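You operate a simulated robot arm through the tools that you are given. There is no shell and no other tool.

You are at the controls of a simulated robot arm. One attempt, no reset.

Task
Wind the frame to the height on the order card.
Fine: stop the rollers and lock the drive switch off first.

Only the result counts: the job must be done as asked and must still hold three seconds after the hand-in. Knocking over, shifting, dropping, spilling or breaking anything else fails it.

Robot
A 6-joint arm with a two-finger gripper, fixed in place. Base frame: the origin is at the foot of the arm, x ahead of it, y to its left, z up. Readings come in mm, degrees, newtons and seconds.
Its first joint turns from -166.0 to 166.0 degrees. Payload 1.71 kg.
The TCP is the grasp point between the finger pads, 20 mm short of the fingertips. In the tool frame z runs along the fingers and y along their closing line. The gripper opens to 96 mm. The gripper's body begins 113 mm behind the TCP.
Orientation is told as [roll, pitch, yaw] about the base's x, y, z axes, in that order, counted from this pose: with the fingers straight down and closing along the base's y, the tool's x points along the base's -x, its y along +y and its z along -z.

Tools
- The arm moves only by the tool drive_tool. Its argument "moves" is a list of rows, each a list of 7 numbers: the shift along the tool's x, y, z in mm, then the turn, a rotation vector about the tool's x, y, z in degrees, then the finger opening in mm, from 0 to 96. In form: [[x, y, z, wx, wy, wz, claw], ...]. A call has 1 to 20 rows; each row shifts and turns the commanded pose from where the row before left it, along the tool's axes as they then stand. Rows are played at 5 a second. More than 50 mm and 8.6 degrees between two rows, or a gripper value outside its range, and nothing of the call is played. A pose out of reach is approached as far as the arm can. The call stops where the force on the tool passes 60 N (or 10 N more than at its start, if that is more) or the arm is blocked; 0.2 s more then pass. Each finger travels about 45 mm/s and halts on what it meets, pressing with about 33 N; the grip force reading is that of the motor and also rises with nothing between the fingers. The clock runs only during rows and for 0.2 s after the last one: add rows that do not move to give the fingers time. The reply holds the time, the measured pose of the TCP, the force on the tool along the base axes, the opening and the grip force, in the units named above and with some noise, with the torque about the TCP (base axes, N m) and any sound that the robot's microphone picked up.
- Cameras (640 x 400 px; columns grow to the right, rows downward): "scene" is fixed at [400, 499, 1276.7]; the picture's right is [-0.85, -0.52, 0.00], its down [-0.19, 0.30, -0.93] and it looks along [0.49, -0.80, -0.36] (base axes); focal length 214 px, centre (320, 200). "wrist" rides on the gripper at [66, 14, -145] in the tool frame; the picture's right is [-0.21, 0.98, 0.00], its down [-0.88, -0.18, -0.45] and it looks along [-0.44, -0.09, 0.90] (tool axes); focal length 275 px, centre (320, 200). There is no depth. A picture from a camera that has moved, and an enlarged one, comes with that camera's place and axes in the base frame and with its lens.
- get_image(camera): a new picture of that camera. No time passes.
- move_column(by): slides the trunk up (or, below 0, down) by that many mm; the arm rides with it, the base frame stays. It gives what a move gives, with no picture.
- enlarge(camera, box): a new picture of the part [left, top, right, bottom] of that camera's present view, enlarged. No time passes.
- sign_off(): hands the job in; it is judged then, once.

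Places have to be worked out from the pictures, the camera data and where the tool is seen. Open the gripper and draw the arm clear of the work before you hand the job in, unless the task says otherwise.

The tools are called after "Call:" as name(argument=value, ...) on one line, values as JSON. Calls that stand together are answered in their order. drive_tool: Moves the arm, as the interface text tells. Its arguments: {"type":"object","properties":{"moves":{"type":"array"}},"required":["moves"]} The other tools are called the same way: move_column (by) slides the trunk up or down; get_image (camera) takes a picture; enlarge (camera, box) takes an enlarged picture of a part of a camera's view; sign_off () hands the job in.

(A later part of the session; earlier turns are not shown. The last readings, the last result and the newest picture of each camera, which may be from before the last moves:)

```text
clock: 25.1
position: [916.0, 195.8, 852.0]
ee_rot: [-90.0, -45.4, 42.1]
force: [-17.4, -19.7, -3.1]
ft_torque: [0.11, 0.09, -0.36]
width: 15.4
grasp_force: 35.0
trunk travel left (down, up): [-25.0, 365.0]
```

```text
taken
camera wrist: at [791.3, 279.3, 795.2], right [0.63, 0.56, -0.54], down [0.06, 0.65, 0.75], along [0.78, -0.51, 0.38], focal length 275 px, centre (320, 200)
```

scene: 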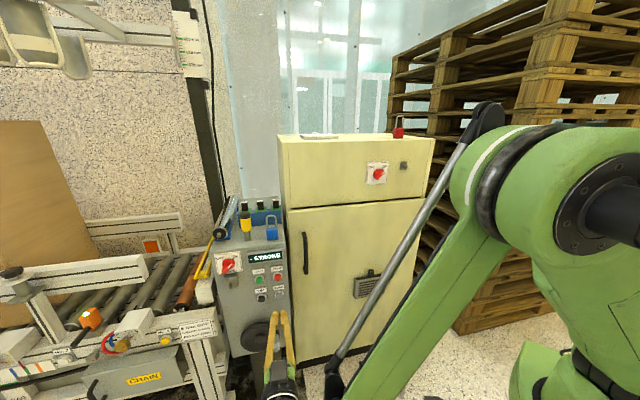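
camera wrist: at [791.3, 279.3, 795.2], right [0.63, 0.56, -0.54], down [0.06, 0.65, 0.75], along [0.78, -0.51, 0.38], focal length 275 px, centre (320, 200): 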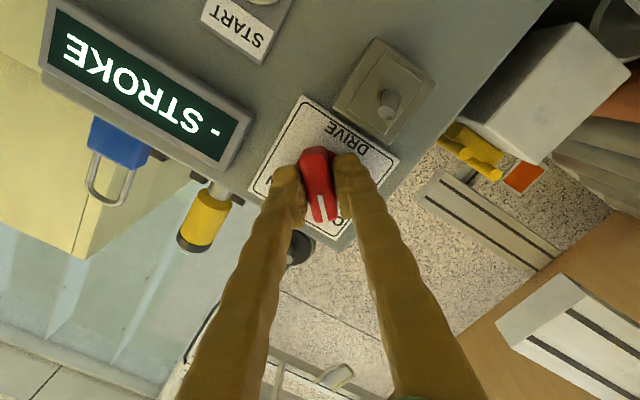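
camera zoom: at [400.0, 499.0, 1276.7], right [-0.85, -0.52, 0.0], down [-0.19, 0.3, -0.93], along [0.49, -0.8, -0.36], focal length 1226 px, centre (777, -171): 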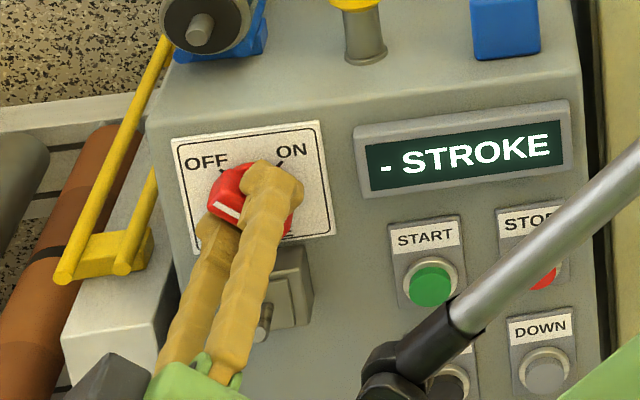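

The knob's line now points to OFF. I release, back away and unroll the tool.

Call:
drive_tool(moves=[[0, 0, 0, 0, 0, 0, 20], [0, 0, 0, 0, 0, 0, 30], [0, 0, 0, 0, 0, 0, 40], [0, 0, -20, 0, 0, 0, 44], [0, 0, -40, 0, 0, 0, 44], [0, 0, -40, 0, 0, 0, 44], [0, 0, 0, 0, 0, 7.5, 44], [0, 0, 0, 0, 0, 7.5, 44], [0, 0, 0, 0, 0, 7.5, 44], [0, 0, 0, 0, 0, 7.5, 44], [0, 0, 0, 0, 0, 7.5, 44], [0, 0, 0, 0, 0, 7.5, 44], [0, 0, 0, 0, 0, 0, 44]])

Call:
enlarge(camera="scene", box=[200, 180, 300, 310])

Call:
get_image(camera="wrist")

Call:
enlarge(camera="wrist", box=[220, 50, 420, 250])

Call:
enlarge(camera="scene", box=[40, 230, 290, 380])

```text
clock: 27.9
position: [849.8, 270.4, 849.8]
ee_rot: [92.0, -89.4, -139.9]
force: [0.1, -0.3, -0.3]
ft_torque: [-0.02, 0.03, -0.01]
width: 43.8
grasp_force: 0.1
trunk travel left (down, up): [-25.0, 365.0]
```

```text
3.08 times, centred on (250, 245) of scene
camera zoom: at [400.0, 499.0, 1276.7], right [-0.85, -0.52, 0.0], down [-0.19, 0.3, -0.93], along [0.49, -0.8, -0.36], focal length 660 px, centre (535, 62)
```

zoom: 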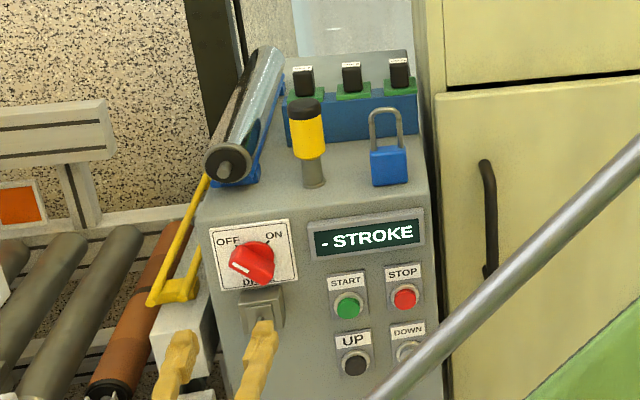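

```text
taken
camera wrist: at [762.6, 388.8, 785.2], right [0.72, 0.65, 0.22], down [-0.44, 0.2, 0.87], along [0.53, -0.73, 0.43], focal length 275 px, centre (320, 200)
```

wrist: 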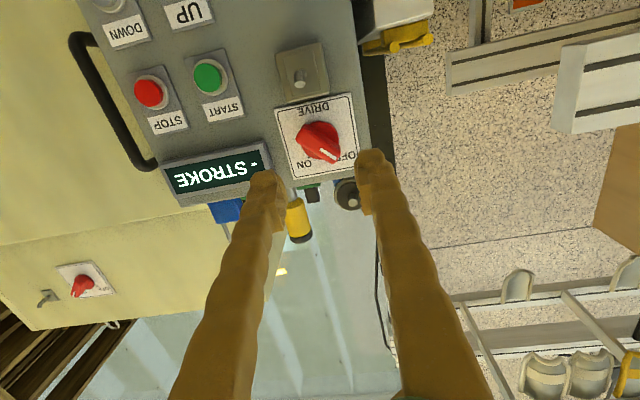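

```text
2.00 times, centred on (320, 150) of wrist
camera zoom: at [762.6, 388.8, 785.2], right [0.72, 0.65, 0.22], down [-0.44, 0.2, 0.87], along [0.53, -0.73, 0.43], focal length 551 px, centre (320, 300)
```

zoom: 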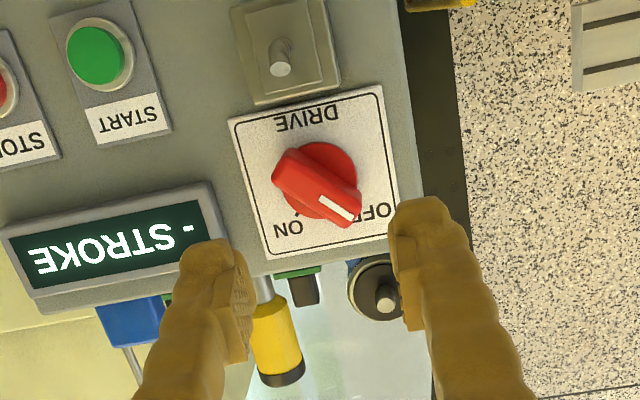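

```text
2.56 times, centred on (165, 305) of scene
camera zoom: at [400.0, 499.0, 1276.7], right [-0.85, -0.52, 0.0], down [-0.19, 0.3, -0.93], along [0.49, -0.8, -0.36], focal length 549 px, centre (717, -69)
```

zoom: 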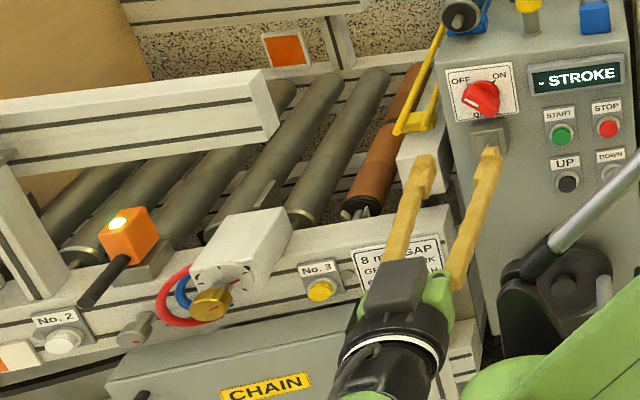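

Switch is OFF. Next the blue padlock on the console top (~(854, 53, 923)); I move in front of it for a closer look.

Call:
drive_tool(moves=[[-36, 0, 0, 0, 0, 0, 64], [-37, 0, 0, 0, 0, 0, 64], [0, -36, 0, 0, 0, 0, 64], [0, -36, 0, 0, 0, 0, 64], [0, -36, 0, 0, 0, 0, 64], [0, -34, 0, 0, 0, 0, 64], [0, 0, 25, 0, 0, 0, 64], [0, 0, 0, 0, 0, 0, 64], [0, 0, 0, 0, 0, 0, 64]])

Call:
get_image(camera="wrist")

Call:
get_image(camera="scene")

Call:
enlarge(camera="wrist", box=[220, 80, 420, 240])

Call:
enlarge(camera="scene", box=[220, 190, 310, 270])

```text
clock: 29.9
position: [761.8, 155.7, 922.3]
ee_rot: [92.3, -89.4, -140.3]
force: [0.5, -0.2, -0.4]
ft_torque: [-0.02, 0.01, 0.01]
width: 63.7
grasp_force: 0.2
trunk travel left (down, up): [-25.0, 365.0]
```

```text
taken
camera wrist: at [674.3, 273.3, 856.9], right [0.73, 0.65, 0.22], down [-0.44, 0.2, 0.87], along [0.53, -0.73, 0.43], focal length 275 px, centre (320, 200)
```

wrist: 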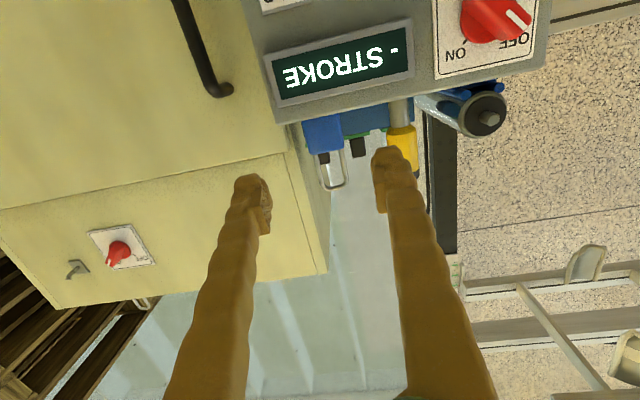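

```text
taken
```

scene: 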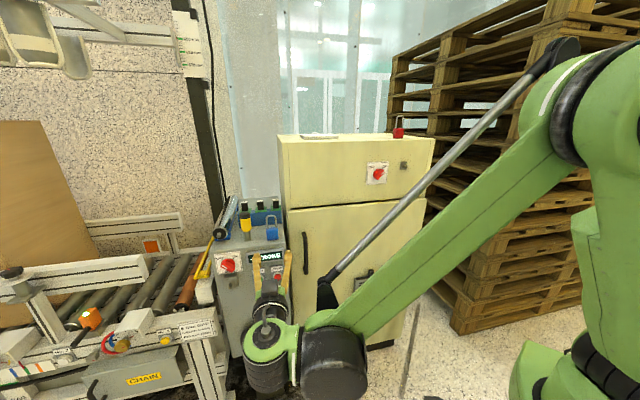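

```text
2.50 times, centred on (320, 160) of wrist
camera zoom: at [674.3, 273.3, 856.9], right [0.73, 0.65, 0.22], down [-0.44, 0.2, 0.87], along [0.53, -0.73, 0.43], focal length 688 px, centre (320, 300)
```

zoom: 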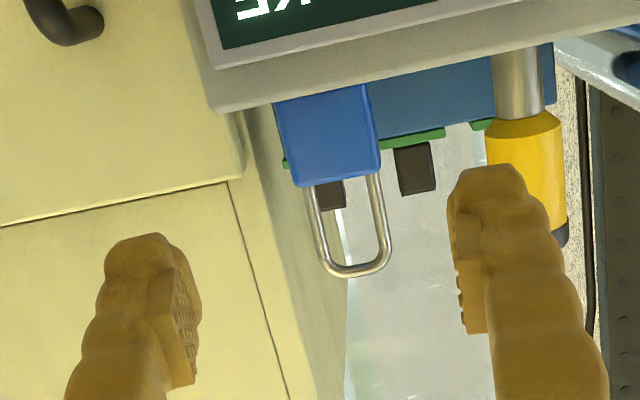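

```text
5.00 times, centred on (265, 230) of scene
camera zoom: at [400.0, 499.0, 1276.7], right [-0.85, -0.52, 0.0], down [-0.19, 0.3, -0.93], along [0.49, -0.8, -0.36], focal length 1072 px, centre (595, 50)
```

zoom: 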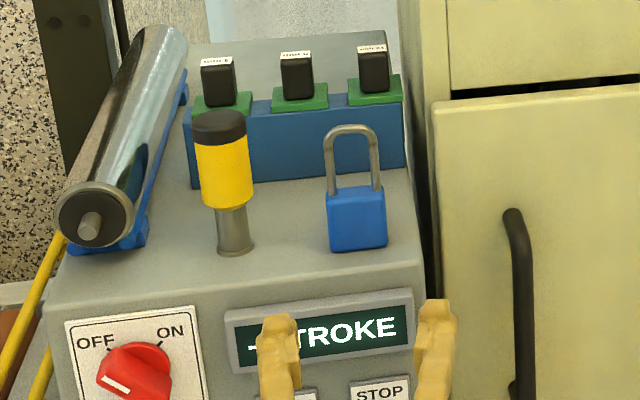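

The lock is ~138 mm ahead, 4 mm to tool +y, body z ≈ 904–942. I adjust and advance so the fingers straddle its body.

Call:
drive_tool(moves=[[-4, 4, 0, 0, 0, 0, 64], [0, 0, 40, 0, 0, 0, 64], [0, 0, 40, 0, 0, 0, 64], [0, 0, 20, 0, 0, 0, 64], [0, 0, 0, 0, 0, 0, 64], [0, 0, 0, 0, 0, 0, 64]])

Call:
get_image(camera="wrist")

Call:
enlarge(camera="scene", box=[220, 190, 310, 270])

```text
clock: 31.4
position: [830.8, 85.2, 926.0]
ee_rot: [92.3, -89.4, -140.0]
force: [0.6, 0.0, 0.0]
ft_torque: [0.02, 0.0, 0.03]
width: 64.0
grasp_force: 0.1
trunk travel left (down, up): [-25.0, 365.0]
```

```text
taken
camera wrist: at [743.1, 202.2, 860.6], right [0.73, 0.65, 0.22], down [-0.44, 0.2, 0.87], along [0.53, -0.73, 0.43], focal length 275 px, centre (320, 200)
```

wrist: 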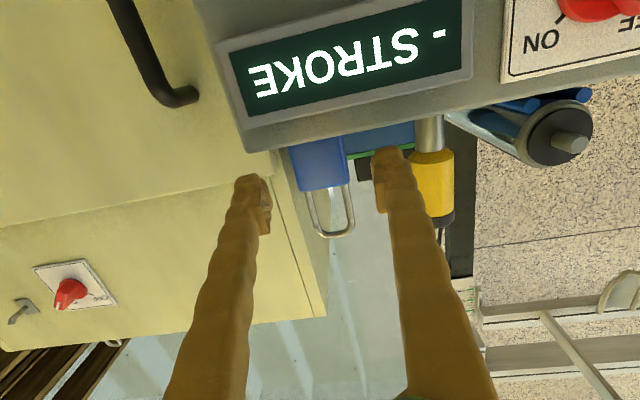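

```text
5.00 times, centred on (265, 230) of scene
camera zoom: at [400.0, 499.0, 1276.7], right [-0.85, -0.52, 0.0], down [-0.19, 0.3, -0.93], along [0.49, -0.8, -0.36], focal length 1072 px, centre (595, 50)
```

zoom: 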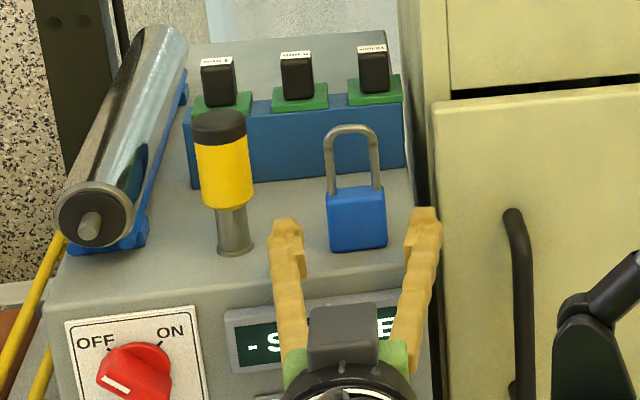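

Nicely centred. I advance the last 36 mm and close on the lock body.

Call:
drive_tool(moves=[[0, 0, 18, 0, 0, 0, 64], [0, 0, 18, 0, 0, 0, 64], [0, 0, 0, 0, 0, 0, 50], [0, 0, 0, 0, 0, 0, 40], [0, 0, 0, 0, 0, 0, 30], [0, 0, 0, 0, 0, 0, 25], [0, 0, 0, 0, 0, 0, 25], [0, 0, 0, 0, 0, 0, 25]])

Call:
get_image(camera="wrist")

Call:
enlarge(camera="scene", box=[220, 190, 310, 270])

```text
clock: 33.1
position: [854.4, 59.2, 926.1]
ee_rot: [92.7, -89.4, -140.7]
force: [0.4, -1.3, 2.3]
ft_torque: [-0.08, 0.03, 0.04]
width: 36.8
grasp_force: 33.4
trunk travel left (down, up): [-25.0, 365.0]
```

```text
taken
camera wrist: at [767.1, 176.1, 860.7], right [0.73, 0.65, 0.22], down [-0.44, 0.2, 0.87], along [0.53, -0.73, 0.43], focal length 275 px, centre (320, 200)
```

wrist: 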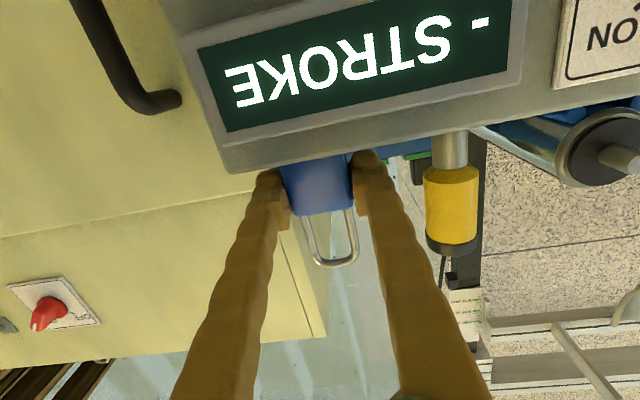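

```text
5.00 times, centred on (265, 230) of scene
camera zoom: at [400.0, 499.0, 1276.7], right [-0.85, -0.52, 0.0], down [-0.19, 0.3, -0.93], along [0.49, -0.8, -0.36], focal length 1072 px, centre (595, 50)
```

zoom: 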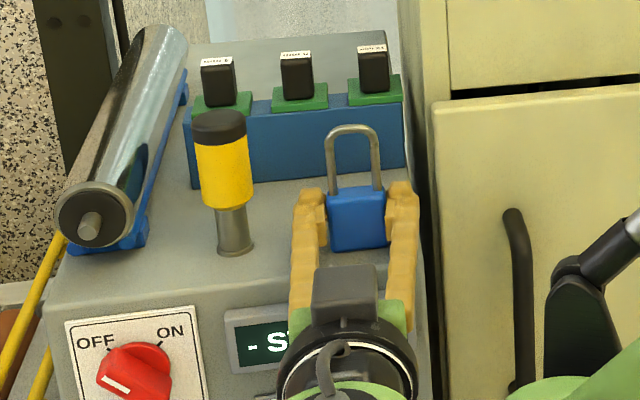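

The lock is gripped (36.8 mm, 33 N). I lift it and withdraw forward from the console.

Call:
drive_tool(moves=[[-10, 0, 0, 0, 0, 0, 25], [-20, 0, 0, 0, 0, 0, 25], [0, 0, -30, 0, 0, 0, 25], [0, 0, -40, 0, 0, 0, 25], [0, 0, -40, 0, 0, 0, 25], [0, 0, -30, 0, 0, 0, 25], [0, 0, 0, 0, 0, 0, 25], [0, 0, 0, 0, 0, 0, 25]])

Call:
enlarge(camera="wrist", box=[220, 80, 420, 280])

Call:
enlarge(camera="scene", box=[220, 190, 310, 300])

```text
clock: 35.0
position: [759.8, 162.3, 956.0]
ee_rot: [92.0, -89.4, -139.9]
force: [-0.6, 0.1, -0.9]
ft_torque: [0.04, 0.0, 0.02]
width: 36.7
grasp_force: 33.1
trunk travel left (down, up): [-25.0, 365.0]
```

```text
2.00 times, centred on (320, 180) of wrist
camera zoom: at [673.2, 280.2, 890.9], right [0.73, 0.65, 0.22], down [-0.44, 0.2, 0.87], along [0.53, -0.73, 0.43], focal length 551 px, centre (320, 240)
```

zoom: 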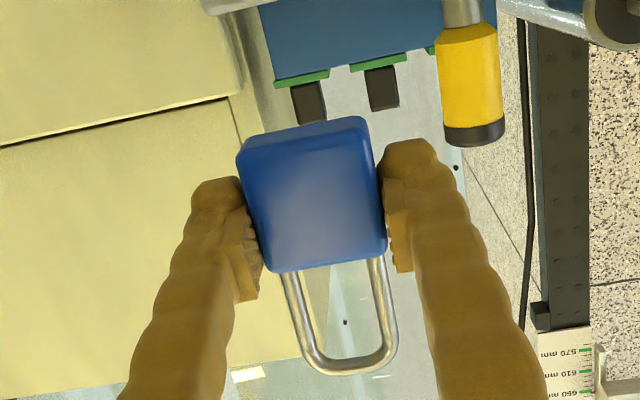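

```text
3.64 times, centred on (265, 245) of scene
camera zoom: at [400.0, 499.0, 1276.7], right [-0.85, -0.52, 0.0], down [-0.19, 0.3, -0.93], along [0.49, -0.8, -0.36], focal length 780 px, centre (520, 36)
```

zoom: 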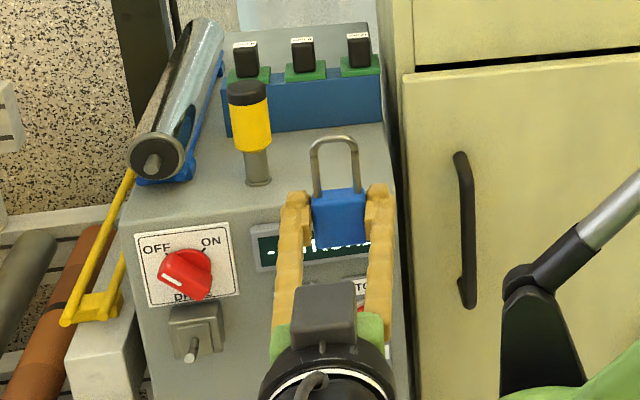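

The lock is held squarely; its shackle opening spans about 16–49 mm above the TCP. The hasp peg is at about e=808, z≈789–796. I move in front of the peg (y +134, x +198).

Call:
drive_tool(moves=[[0, 34, 0, 0, 0, 0, 25], [0, 34, 0, 0, 0, 0, 25], [0, 34, 0, 0, 0, 0, 25], [0, 32.5, 0, 0, 0, 0, 25], [40, 0, 0, 0, 0, 0, 25], [40, 0, 0, 0, 0, 0, 25], [40, 0, 0, 0, 0, 0, 25], [40, 0, 0, 0, 0, 0, 25], [38, 0, 0, 0, 0, 0, 25], [0, 0, 0, 0, 0, 0, 25], [0, 0, 0, 0, 0, 0, 25]])

Call:
enlarge(camera="wrist", box=[220, 80, 420, 280])

Call:
enlarge(camera="scene", box=[180, 230, 290, 350])

Call:
get_image(camera="wrist")

```text
clock: 37.4
position: [861.6, 252.3, 758.6]
ee_rot: [91.7, -89.5, -139.8]
force: [0.3, 0.2, -0.2]
ft_torque: [0.02, -0.01, 0.0]
width: 36.8
grasp_force: 33.4
trunk travel left (down, up): [-25.0, 365.0]
```

```text
2.00 times, centred on (320, 180) of wrist
camera zoom: at [774.3, 370.9, 694.1], right [0.73, 0.65, 0.22], down [-0.44, 0.2, 0.87], along [0.53, -0.73, 0.43], focal length 551 px, centre (320, 240)
```

zoom: 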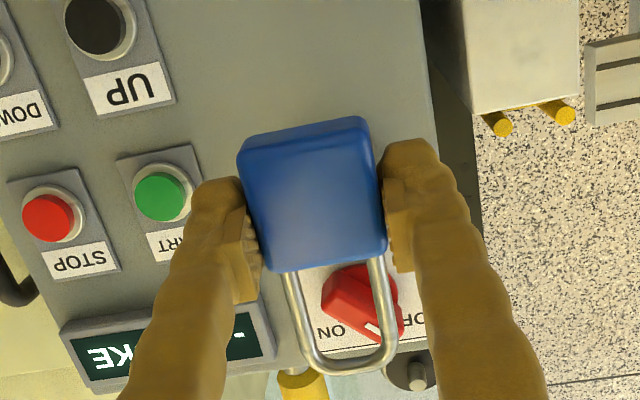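

```text
3.33 times, centred on (235, 290) of scene
camera zoom: at [400.0, 499.0, 1276.7], right [-0.85, -0.52, 0.0], down [-0.19, 0.3, -0.93], along [0.49, -0.8, -0.36], focal length 715 px, centre (603, -100)
```

zoom: 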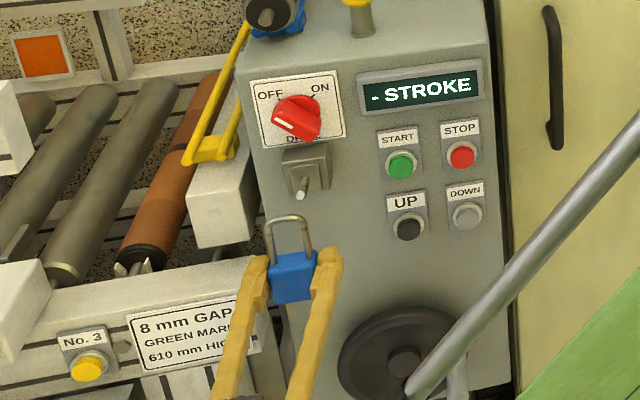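

```text
taken
camera wrist: at [774.3, 370.9, 694.1], right [0.73, 0.65, 0.22], down [-0.44, 0.2, 0.87], along [0.53, -0.73, 0.43], focal length 275 px, centre (320, 200)
```

wrist: 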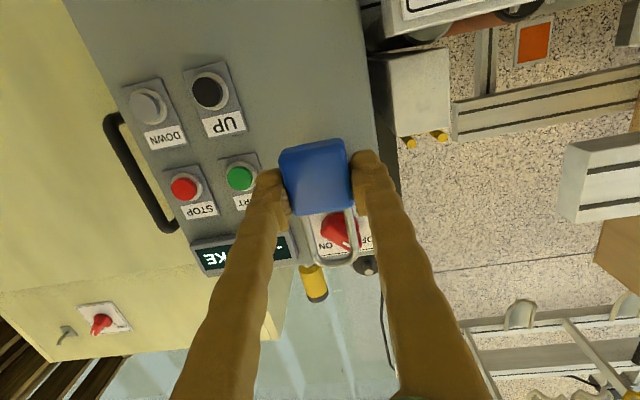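

The shackle now hangs in front and slightly below the peg in view; I zoom for a careful lateral check.

Call:
enlarge(camera="scene", box=[215, 255, 255, 325])

```text
5.71 times, centred on (235, 290) of scene
camera zoom: at [400.0, 499.0, 1276.7], right [-0.85, -0.52, 0.0], down [-0.19, 0.3, -0.93], along [0.49, -0.8, -0.36], focal length 1226 px, centre (806, -314)
```

zoom: 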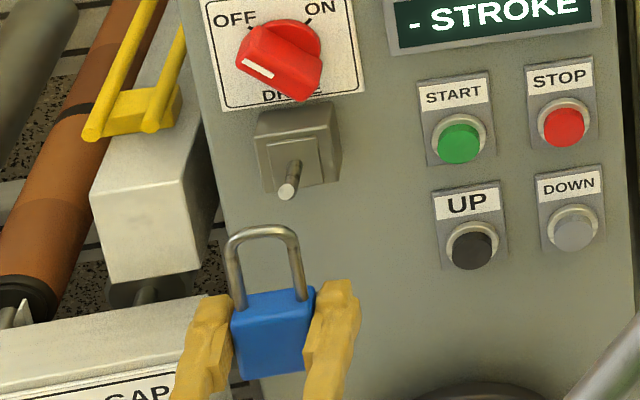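

Peg is ~1.5 mm to +y and the lock should go ~5 mm lower. I correct and advance until the shackle is just short of the peg tip.

Call:
drive_tool(moves=[[5, 1.5, 0, 0, 0, 0, 25], [0, 0, 20, 0, 0, 0, 25], [0, 0, 18, 0, 0, 0, 25], [0, 0, 0, 0, 0, 0, 25], [0, 0, 0, 0, 0, 0, 25]])

Call:
enlarge(camera="scene", box=[215, 255, 255, 325])

Call:
enlarge(camera="wrist", box=[220, 80, 420, 280])

```text
clock: 38.5
position: [888.2, 226.9, 755.6]
ee_rot: [92.1, -89.5, -140.1]
force: [-0.2, -0.1, -1.4]
ft_torque: [-0.01, -0.03, 0.0]
width: 36.4
grasp_force: 32.3
trunk travel left (down, up): [-25.0, 365.0]
```

```text
5.71 times, centred on (235, 290) of scene
camera zoom: at [400.0, 499.0, 1276.7], right [-0.85, -0.52, 0.0], down [-0.19, 0.3, -0.93], along [0.49, -0.8, -0.36], focal length 1226 px, centre (806, -314)
```

zoom: 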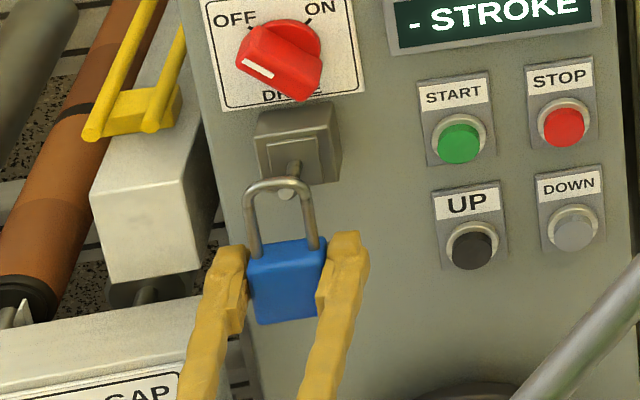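

```text
2.00 times, centred on (320, 180) of wrist
camera zoom: at [800.9, 343.9, 689.3], right [0.73, 0.65, 0.22], down [-0.44, 0.2, 0.87], along [0.53, -0.73, 0.43], focal length 551 px, centre (320, 240)
```

zoom: 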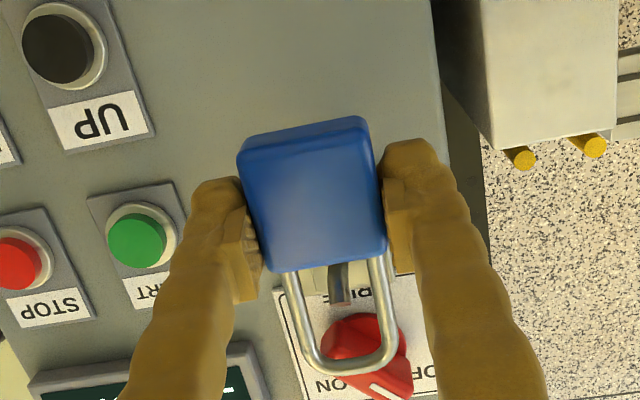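

Peg is visible through the shackle, nearly centred. I lower 6 mm, shift 1 mm, and thread the shackle over the peg.

Call:
drive_tool(moves=[[6, 1, 0, 0, 0, 0, 25], [0, 0, 10, 0, 0, 0, 25], [0, 0, 8, 0, 0, 0, 25], [0, 0, 6, 0, 0, 0, 25], [0, 0, 0, 0, 0, 0, 25], [0, 0, 0, 0, 0, 0, 25]])

Call:
enlarge(camera="scene", box=[215, 255, 255, 325])

Call:
enlarge(camera="wrist", box=[220, 80, 420, 280])

```text
clock: 40.0
position: [904.5, 208.5, 749.2]
ee_rot: [92.0, -89.4, -139.9]
force: [0.2, 0.0, -0.7]
ft_torque: [0.03, -0.03, 0.0]
width: 36.8
grasp_force: 33.1
trunk travel left (down, up): [-25.0, 365.0]
```

```text
5.71 times, centred on (235, 290) of scene
camera zoom: at [400.0, 499.0, 1276.7], right [-0.85, -0.52, 0.0], down [-0.19, 0.3, -0.93], along [0.49, -0.8, -0.36], focal length 1226 px, centre (806, -314)
```

zoom: 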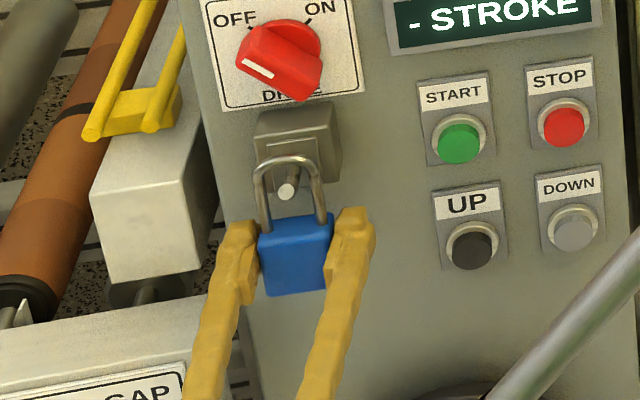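

```text
2.00 times, centred on (320, 180) of wrist
camera zoom: at [817.8, 326.7, 683.0], right [0.73, 0.65, 0.22], down [-0.44, 0.2, 0.87], along [0.53, -0.73, 0.43], focal length 551 px, centre (320, 240)
```

zoom: 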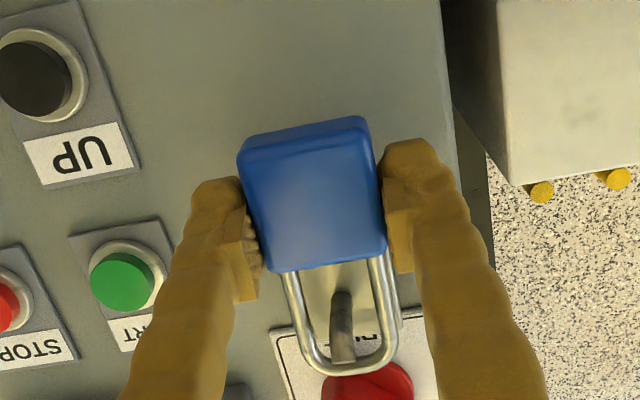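

The peg is through the shackle by roughly 8 mm. I push about 9 mm further in and then lower gently onto the peg.

Call:
drive_tool(moves=[[0, 0, 5, 0, 0, 0, 25], [0, 0, 4, 0, 0, 0, 25], [0, 0, 0, 0, 0, 0, 25]])

Call:
enlarge(camera="scene", box=[215, 255, 255, 325])

Call:
enlarge(camera="wrist", box=[260, 150, 380, 270])

```text
clock: 40.8
position: [911.1, 202.3, 748.6]
ee_rot: [92.1, -89.3, -140.1]
force: [-0.1, 0.5, 0.0]
ft_torque: [-0.01, 0.02, -0.02]
width: 36.7
grasp_force: 33.2
trunk travel left (down, up): [-25.0, 365.0]
```

```text
5.71 times, centred on (235, 290) of scene
camera zoom: at [400.0, 499.0, 1276.7], right [-0.85, -0.52, 0.0], down [-0.19, 0.3, -0.93], along [0.49, -0.8, -0.36], focal length 1226 px, centre (806, -314)
```

zoom: 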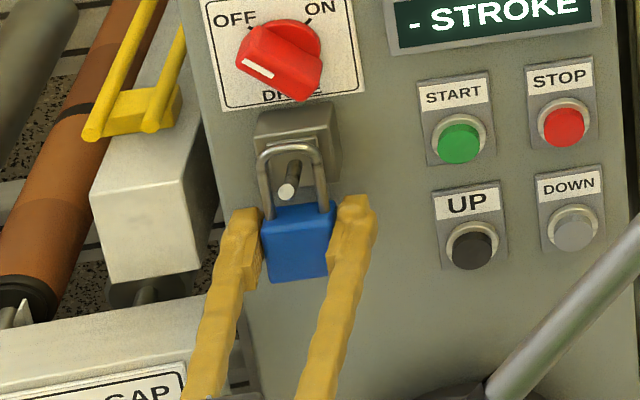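

```text
3.33 times, centred on (320, 210) of wrist
camera zoom: at [824.0, 320.1, 683.2], right [0.73, 0.65, 0.22], down [-0.44, 0.2, 0.87], along [0.53, -0.73, 0.43], focal length 918 px, centre (320, 167)
```

zoom: 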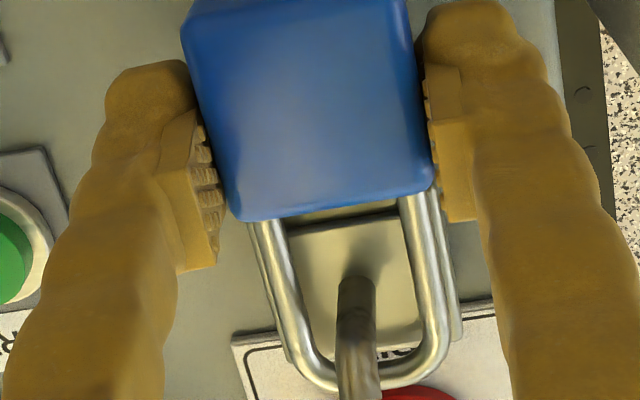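

The peg clearly passes through the shackle. I lower in small steps until the shackle rests on the peg.

Call:
drive_tool(moves=[[3, 0, 0, 0, 0, 0, 25], [3, 0, 0, 0, 0, 0, 25], [0, 0, 0, 0, 0, 0, 25]])

Call:
enlarge(camera="wrist", box=[260, 150, 380, 270])

Call:
enlarge(camera="scene", box=[220, 265, 250, 315])

```text
clock: 41.5
position: [910.6, 201.7, 741.7]
ee_rot: [92.1, -89.4, -140.0]
force: [-1.1, 0.1, -1.2]
ft_torque: [0.02, -0.04, -0.03]
width: 36.4
grasp_force: 33.1
trunk travel left (down, up): [-25.0, 365.0]
```

```text
3.33 times, centred on (320, 210) of wrist
camera zoom: at [823.9, 320.4, 677.6], right [0.73, 0.65, 0.22], down [-0.44, 0.2, 0.87], along [0.53, -0.73, 0.43], focal length 918 px, centre (320, 167)
```

zoom: 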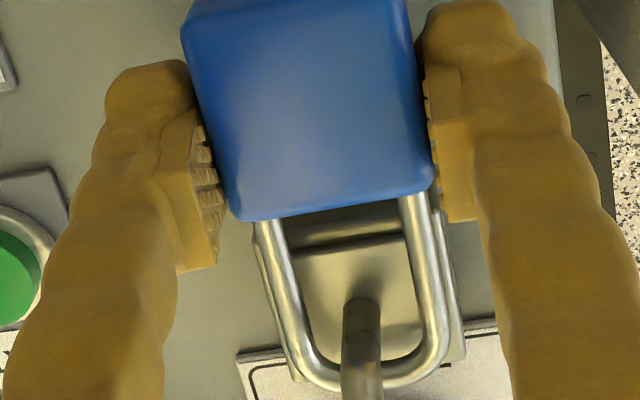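

```text
8.00 times, centred on (235, 290) of scene
camera zoom: at [400.0, 499.0, 1276.7], right [-0.85, -0.52, 0.0], down [-0.19, 0.3, -0.93], along [0.49, -0.8, -0.36], focal length 1716 px, centre (1000, -520)
```

zoom: 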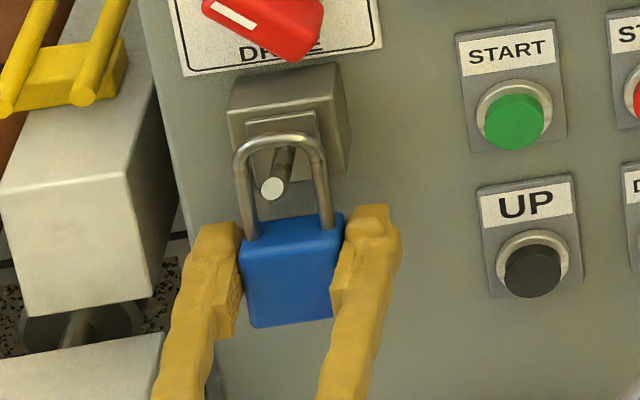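

Nearly touching. A few more 1.5 mm steps down.

Call:
drive_tool(moves=[[1.5, 0, 0, 0, 0, 0, 25], [1.5, 0, 0, 0, 0, 0, 25], [0, 0, 0, 0, 0, 0, 25]])

Call:
enlarge(camera="scene", box=[220, 265, 250, 315])

```text
clock: 42.4
position: [910.4, 202.8, 739.6]
ee_rot: [92.0, -89.5, -140.0]
force: [-0.1, 0.4, -0.9]
ft_torque: [0.02, -0.03, 0.01]
width: 36.6
grasp_force: 33.2
trunk travel left (down, up): [-25.0, 365.0]
```

```text
8.00 times, centred on (235, 290) of scene
camera zoom: at [400.0, 499.0, 1276.7], right [-0.85, -0.52, 0.0], down [-0.19, 0.3, -0.93], along [0.49, -0.8, -0.36], focal length 1716 px, centre (1000, -520)
```

zoom: 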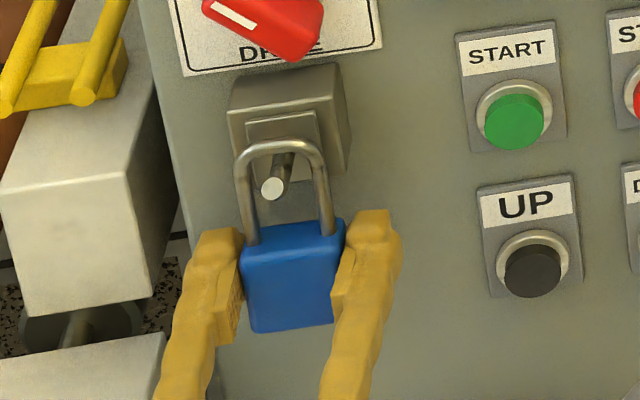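

Call:
drive_tool(moves=[[1.5, 0, 0, 0, 0, 0, 25], [1.5, 0, 0, 0, 0, 0, 25], [0, 0, 0, 0, 0, 0, 25]])

Call:
enlarge(camera="scene", box=[220, 265, 250, 315])

```text
clock: 43.1
position: [910.9, 202.2, 737.8]
ee_rot: [98.0, -89.5, -145.9]
force: [3.3, 0.0, 11.8]
ft_torque: [-0.1, 0.16, 0.04]
width: 36.7
grasp_force: 33.3
trunk travel left (down, up): [-25.0, 365.0]
```

```text
8.00 times, centred on (235, 290) of scene
camera zoom: at [400.0, 499.0, 1276.7], right [-0.85, -0.52, 0.0], down [-0.19, 0.3, -0.93], along [0.49, -0.8, -0.36], focal length 1716 px, centre (1000, -520)
```

zoom: 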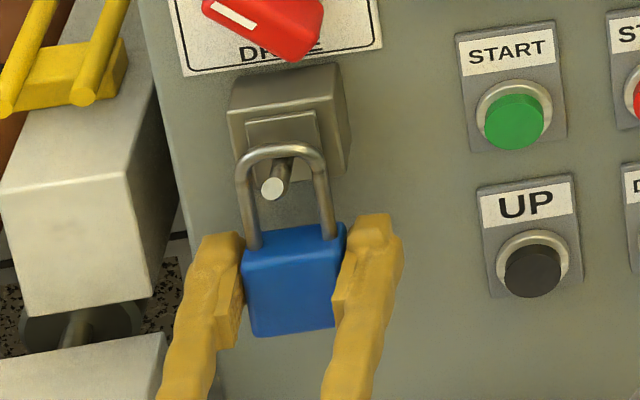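

Contact felt (12 N up): the shackle rests on the peg. I ease up 0.7 mm and open the fingers slowly.

Call:
drive_tool(moves=[[-0.7, 0, 0, 0, 0, 0, 30], [0, 0, 0, 0, 0, 0, 38], [0, 0, 0, 0, 0, 0, 42], [0, 0, 0, 0, 0, 0, 48], [0, 0, 0, 0, 0, 0, 54], [0, 0, 0, 0, 0, 0, 54]])

Call:
enlarge(camera="scene", box=[220, 265, 250, 315])

Call:
enlarge(camera="wrist", box=[240, 110, 400, 270])

```text
clock: 44.5
position: [911.4, 201.7, 736.9]
ee_rot: [92.1, -89.4, -140.0]
force: [-0.1, -0.1, 0.5]
ft_torque: [-0.02, 0.03, 0.01]
width: 53.8
grasp_force: 0.1
trunk travel left (down, up): [-25.0, 365.0]
```

```text
8.00 times, centred on (235, 290) of scene
camera zoom: at [400.0, 499.0, 1276.7], right [-0.85, -0.52, 0.0], down [-0.19, 0.3, -0.93], along [0.49, -0.8, -0.36], focal length 1716 px, centre (1000, -520)
```

zoom: 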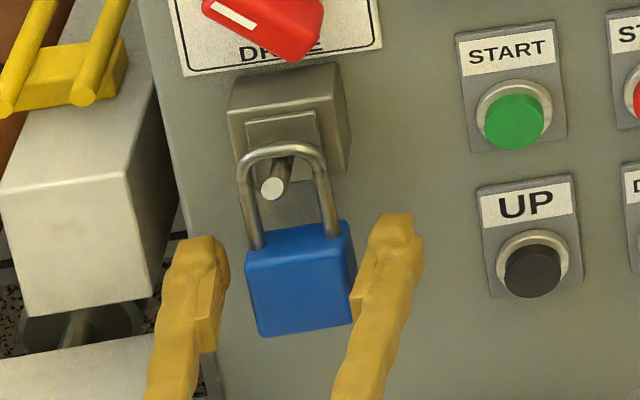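

```text
2.50 times, centred on (320, 190) of wrist
camera zoom: at [824.1, 320.2, 672.3], right [0.73, 0.65, 0.22], down [-0.44, 0.2, 0.87], along [0.53, -0.73, 0.43], focal length 688 px, centre (320, 225)
```

zoom: 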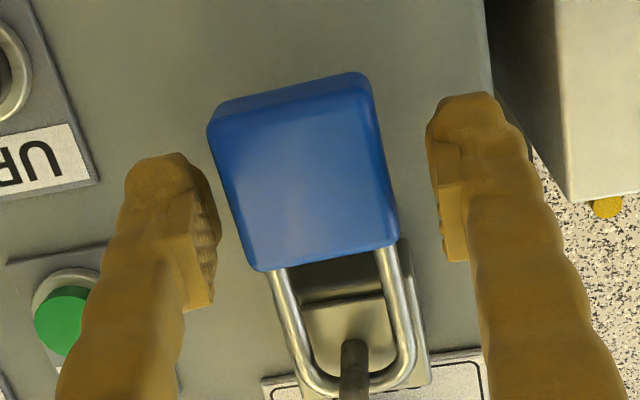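

The lock hangs on the peg. I retreat straight back.

Call:
drive_tool(moves=[[0, 0, 0, 0, 0, 0, 60], [0, 0, -15, 0, 0, 0, 60], [0, 0, -25, 0, 0, 0, 60], [0, 0, -40, 0, 0, 0, 60], [0, 0, -40, 0, 0, 0, 60], [0, 0, 0, 0, 0, 0, 60], [0, 0, 0, 0, 0, 0, 60]])

Call:
enlarge(camera="scene", box=[205, 245, 275, 325])

Call:
get_image(camera="wrist")

Call:
get_image(camera="scene")

```text
clock: 46.1
position: [830.8, 291.2, 736.6]
ee_rot: [92.0, -89.4, -140.0]
force: [-0.6, -0.2, 0.1]
ft_torque: [0.01, 0.01, 0.0]
width: 60.1
grasp_force: 0.0
trunk travel left (down, up): [-25.0, 365.0]
```

```text
5.00 times, centred on (240, 285) of scene
camera zoom: at [400.0, 499.0, 1276.7], right [-0.85, -0.52, 0.0], down [-0.19, 0.3, -0.93], along [0.49, -0.8, -0.36], focal length 1072 px, centre (720, -225)
```

zoom: 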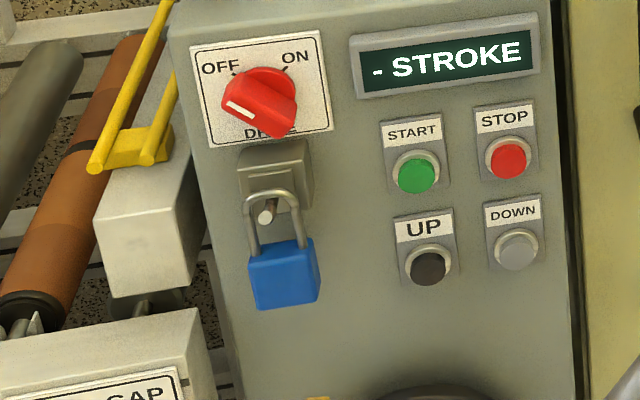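

```text
taken
camera wrist: at [743.6, 408.8, 671.8], right [0.73, 0.65, 0.22], down [-0.44, 0.2, 0.87], along [0.53, -0.73, 0.43], focal length 275 px, centre (320, 200)
```

wrist: 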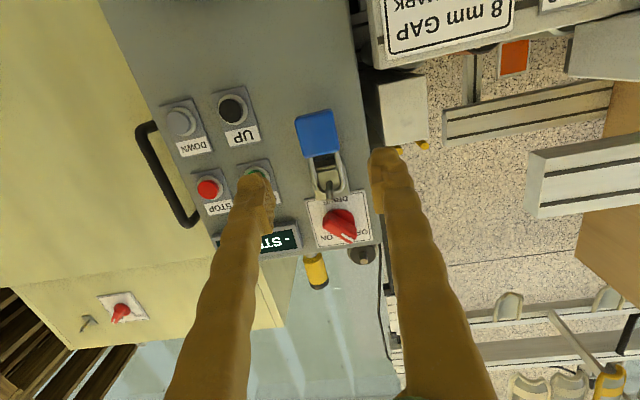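

```text
taken
```

scene: 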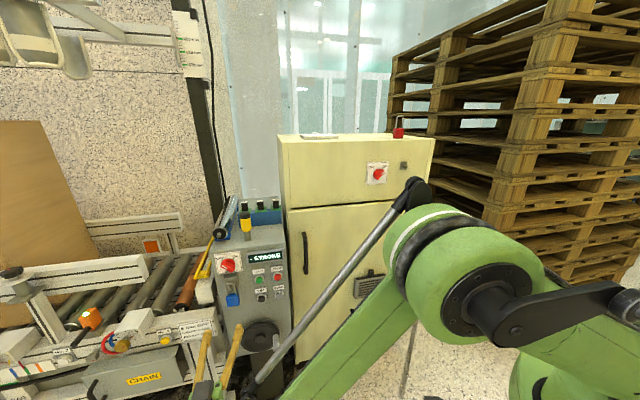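

The drive is locked off. Next the handwheel: hub ≈ (e 741, z 545), handle tip at e≈685, z≈528. I move there in front, watching.

Call:
drive_tool(moves=[[0, -32, 0, 0, 0, 0, 60], [0, -32, 0, 0, 0, 0, 60], [0, -32, 0, 0, 0, 0, 60], [0, -31, 0, 0, 0, 0, 60], [40, 0, 0, 0, 0, 0, 60], [40, 0, 0, 0, 0, 0, 60], [40, 0, 0, 0, 0, 0, 60], [40, 0, 0, 0, 0, 0, 60], [40, 0, 0, 0, 0, 0, 60], [0, 0, 0, 0, 0, 0, 60], [0, 0, 0, 0, 0, 0, 60]])

Call:
get_image(camera="wrist")

Call:
get_image(camera="scene")

Call:
enlarge(camera="scene", box=[220, 300, 320, 400])

```text
clock: 48.5
position: [752.4, 218.3, 542.6]
ee_rot: [86.9, -89.5, -135.2]
force: [0.6, 0.0, -0.1]
ft_torque: [0.0, -0.02, -0.03]
width: 60.1
grasp_force: 0.1
out of reach, approached as far as the arm can: row 8, 9
trunk travel left (down, up): [-25.0, 365.0]
```

```text
taken
camera wrist: at [666.0, 336.5, 476.1], right [0.73, 0.65, 0.22], down [-0.44, 0.2, 0.87], along [0.53, -0.73, 0.43], focal length 275 px, centre (320, 200)
```

wrist: 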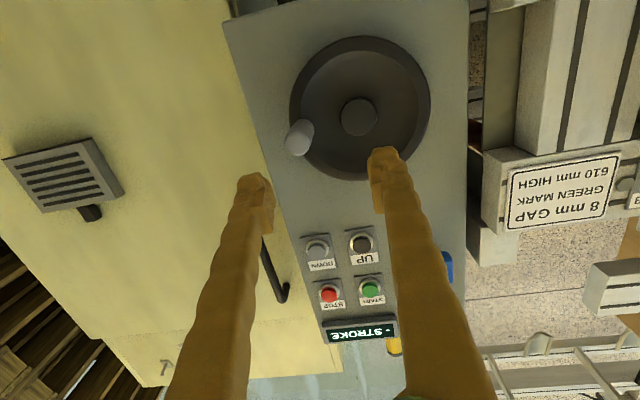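

```text
taken
```

scene: 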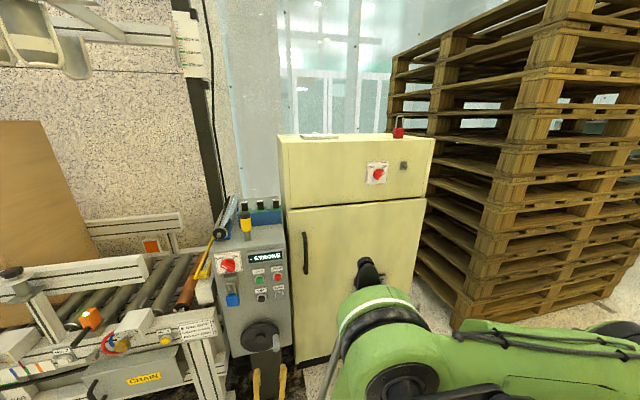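

```text
4.00 times, centred on (270, 350) of scene
camera zoom: at [400.0, 499.0, 1276.7], right [-0.85, -0.52, 0.0], down [-0.19, 0.3, -0.93], along [0.49, -0.8, -0.36], focal length 858 px, centre (520, -400)
```

zoom: 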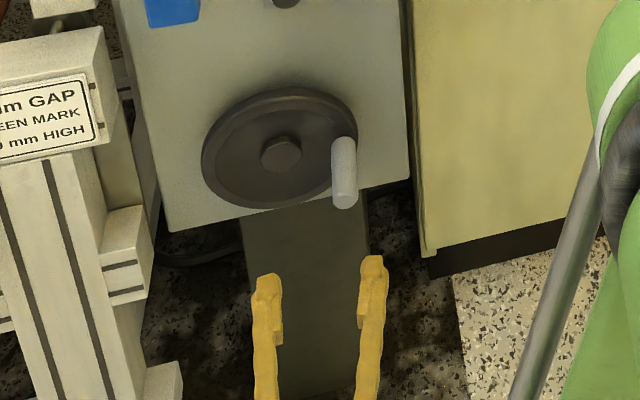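

The arm nears its limit with a horizontal tool down here, so I'll approach the handle with the tool tilted 45° down instead (fingers still closing sideways).

Call:
drive_tool(moves=[[-20, 0, 0, 0, 0, 0, 60], [-20, 0, 0, 0, 0, 0, 60], [0, 0, 0, 0, 7.5, 0, 60], [0, 0, 0, 0, 7.5, 0, 60], [0, 0, 0, 0, 7.5, 0, 60], [0, 0, 0, 0, 7.5, 0, 60], [0, 0, 0, 0, 7.5, 0, 60], [0, 0, 0, 0, 7.5, 0, 60], [0, 0, 0, 0, 0, 0, 60], [0, 0, 0, 0, 0, 0, 60]])

Call:
get_image(camera="wrist")

Call:
enlarge(camera="scene", box=[180, 240, 340, 400])

```text
clock: 50.8
position: [751.1, 218.6, 582.0]
ee_rot: [0.8, -45.0, -48.6]
force: [0.0, -1.0, -0.3]
ft_torque: [0.04, 0.0, 0.02]
width: 59.5
grasp_force: 0.0
trunk travel left (down, up): [-25.0, 365.0]
```

```text
taken
camera wrist: at [661.4, 338.2, 638.2], right [0.82, 0.55, 0.16], down [0.06, -0.36, 0.93], along [0.56, -0.76, -0.33], focal length 275 px, centre (320, 200)
```

wrist: 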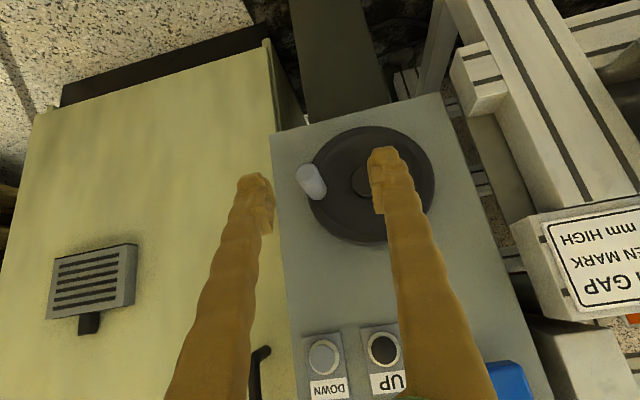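

```text
2.50 times, centred on (260, 320) of scene
camera zoom: at [400.0, 499.0, 1276.7], right [-0.85, -0.52, 0.0], down [-0.19, 0.3, -0.93], along [0.49, -0.8, -0.36], focal length 536 px, centre (470, -100)
```

zoom: 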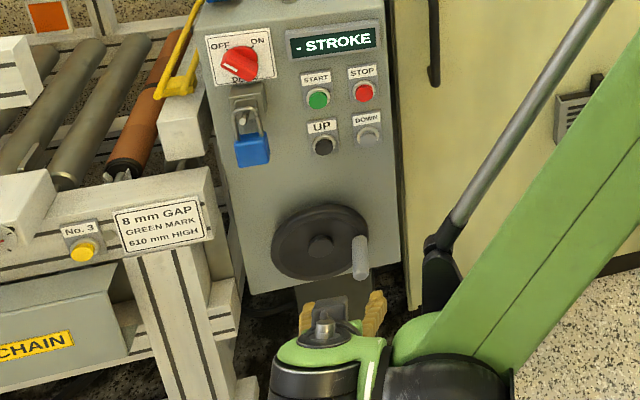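

Call:
enlarge(camera="wrist", box=[260, 100, 460, 260])

Call:
enlarge(camera="scene", box=[230, 310, 300, 360])

```text
2.50 times, centred on (360, 180) of wrist
camera zoom: at [661.4, 338.2, 638.2], right [0.82, 0.55, 0.16], down [0.06, -0.36, 0.93], along [0.56, -0.76, -0.33], focal length 688 px, centre (220, 250)
```

zoom: 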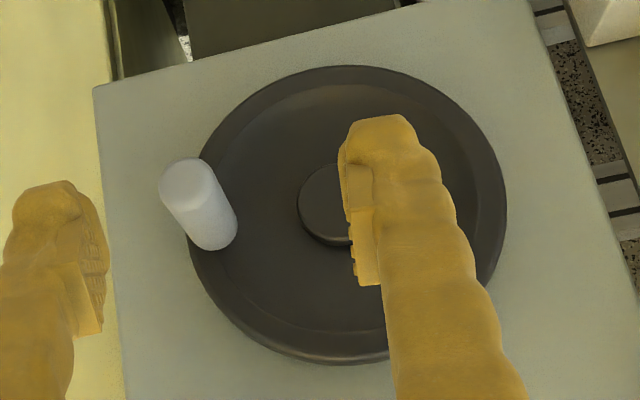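

```text
8.00 times, centred on (265, 335) of scene
camera zoom: at [400.0, 499.0, 1276.7], right [-0.85, -0.52, 0.0], down [-0.19, 0.3, -0.93], along [0.49, -0.8, -0.36], focal length 1716 px, centre (760, -880)
```

zoom: 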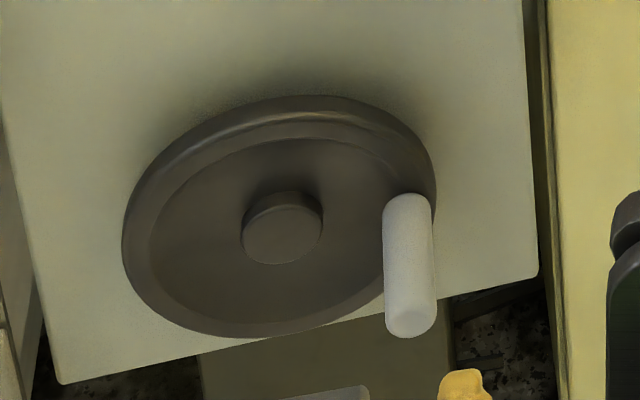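

Handle axis is at about e=688, z=531, from F=417 to 466; hub at e≈745, z≈538; radius ≈ 58 mm. I move to a pre-grasp point 60 mm back along the tilted tool axis.

Call:
drive_tool(moves=[[-15, -8, 21, 0, 0, 0, 54], [-15.8, -8.3, 21.8, 0, 0, 0, 54], [0, 0, 0, 0, 0, 0, 54], [0, 0, 0, 0, 0, 0, 54]])

Call:
enlarge(camera="wrist", box=[220, 80, 420, 240])

Call:
enlarge(camera="scene", box=[230, 310, 300, 370])

```text
clock: 51.8
position: [774.3, 166.9, 574.0]
ee_rot: [0.7, -45.0, -48.5]
force: [-0.7, 0.1, 0.7]
ft_torque: [-0.03, 0.0, 0.02]
width: 54.1
grasp_force: 0.0
trunk travel left (down, up): [-25.0, 365.0]
```

```text
2.50 times, centred on (320, 160) of wrist
camera zoom: at [684.6, 289.1, 630.2], right [0.82, 0.55, 0.16], down [0.06, -0.36, 0.93], along [0.56, -0.76, -0.33], focal length 688 px, centre (320, 300)
```

zoom: 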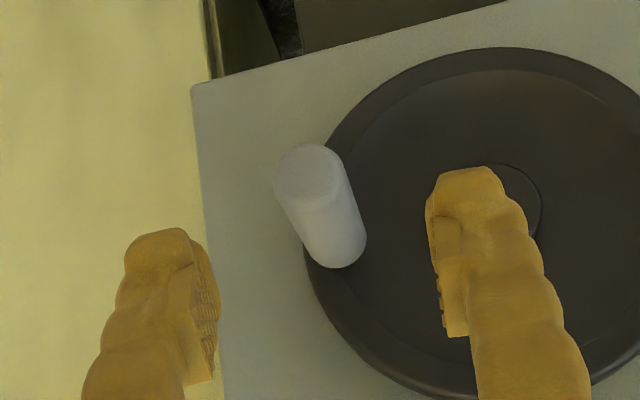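

```text
6.67 times, centred on (265, 340) of scene
camera zoom: at [400.0, 499.0, 1276.7], right [-0.85, -0.52, 0.0], down [-0.19, 0.3, -0.93], along [0.49, -0.8, -0.36], focal length 1430 px, centre (687, -733)
```

zoom: 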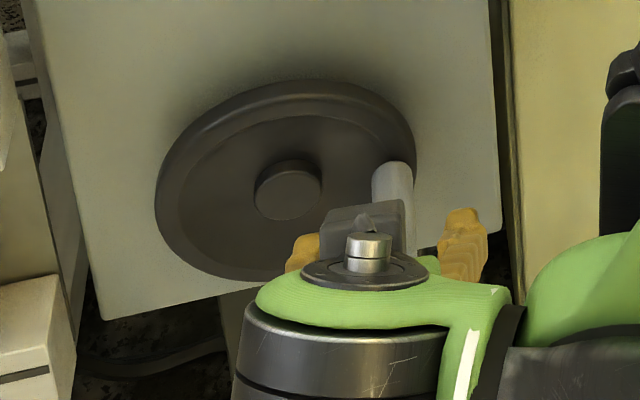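

Well lined up. I advance 58 mm along the tool axis and close on the handle.

Call:
drive_tool(moves=[[1.8, 1, 20, 0, 0, 0, 54], [0, 0, 20, 0, 0, 0, 54], [0, 0, 10, 0, 0, 0, 54], [0, 0, 8, 0, 0, 0, 54], [0, 0, 0, 0, 0, 0, 40], [0, 0, 0, 0, 0, 0, 30]])

Call:
enlarge(camera="wrist", box=[220, 80, 420, 240])

```text
clock: 53.1
position: [803.4, 139.4, 530.5]
ee_rot: [0.8, -45.0, -48.5]
force: [0.4, -0.2, -0.1]
ft_torque: [0.01, 0.02, -0.01]
width: 30.1
grasp_force: 0.0
trunk travel left (down, up): [-25.0, 365.0]
```

```text
2.50 times, centred on (320, 160) of wrist
camera zoom: at [711.9, 259.5, 587.2], right [0.82, 0.55, 0.16], down [0.06, -0.36, 0.93], along [0.56, -0.76, -0.33], focal length 688 px, centre (320, 300)
```

zoom: 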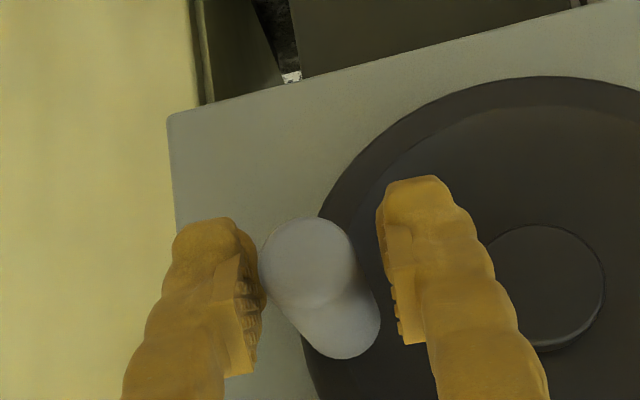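

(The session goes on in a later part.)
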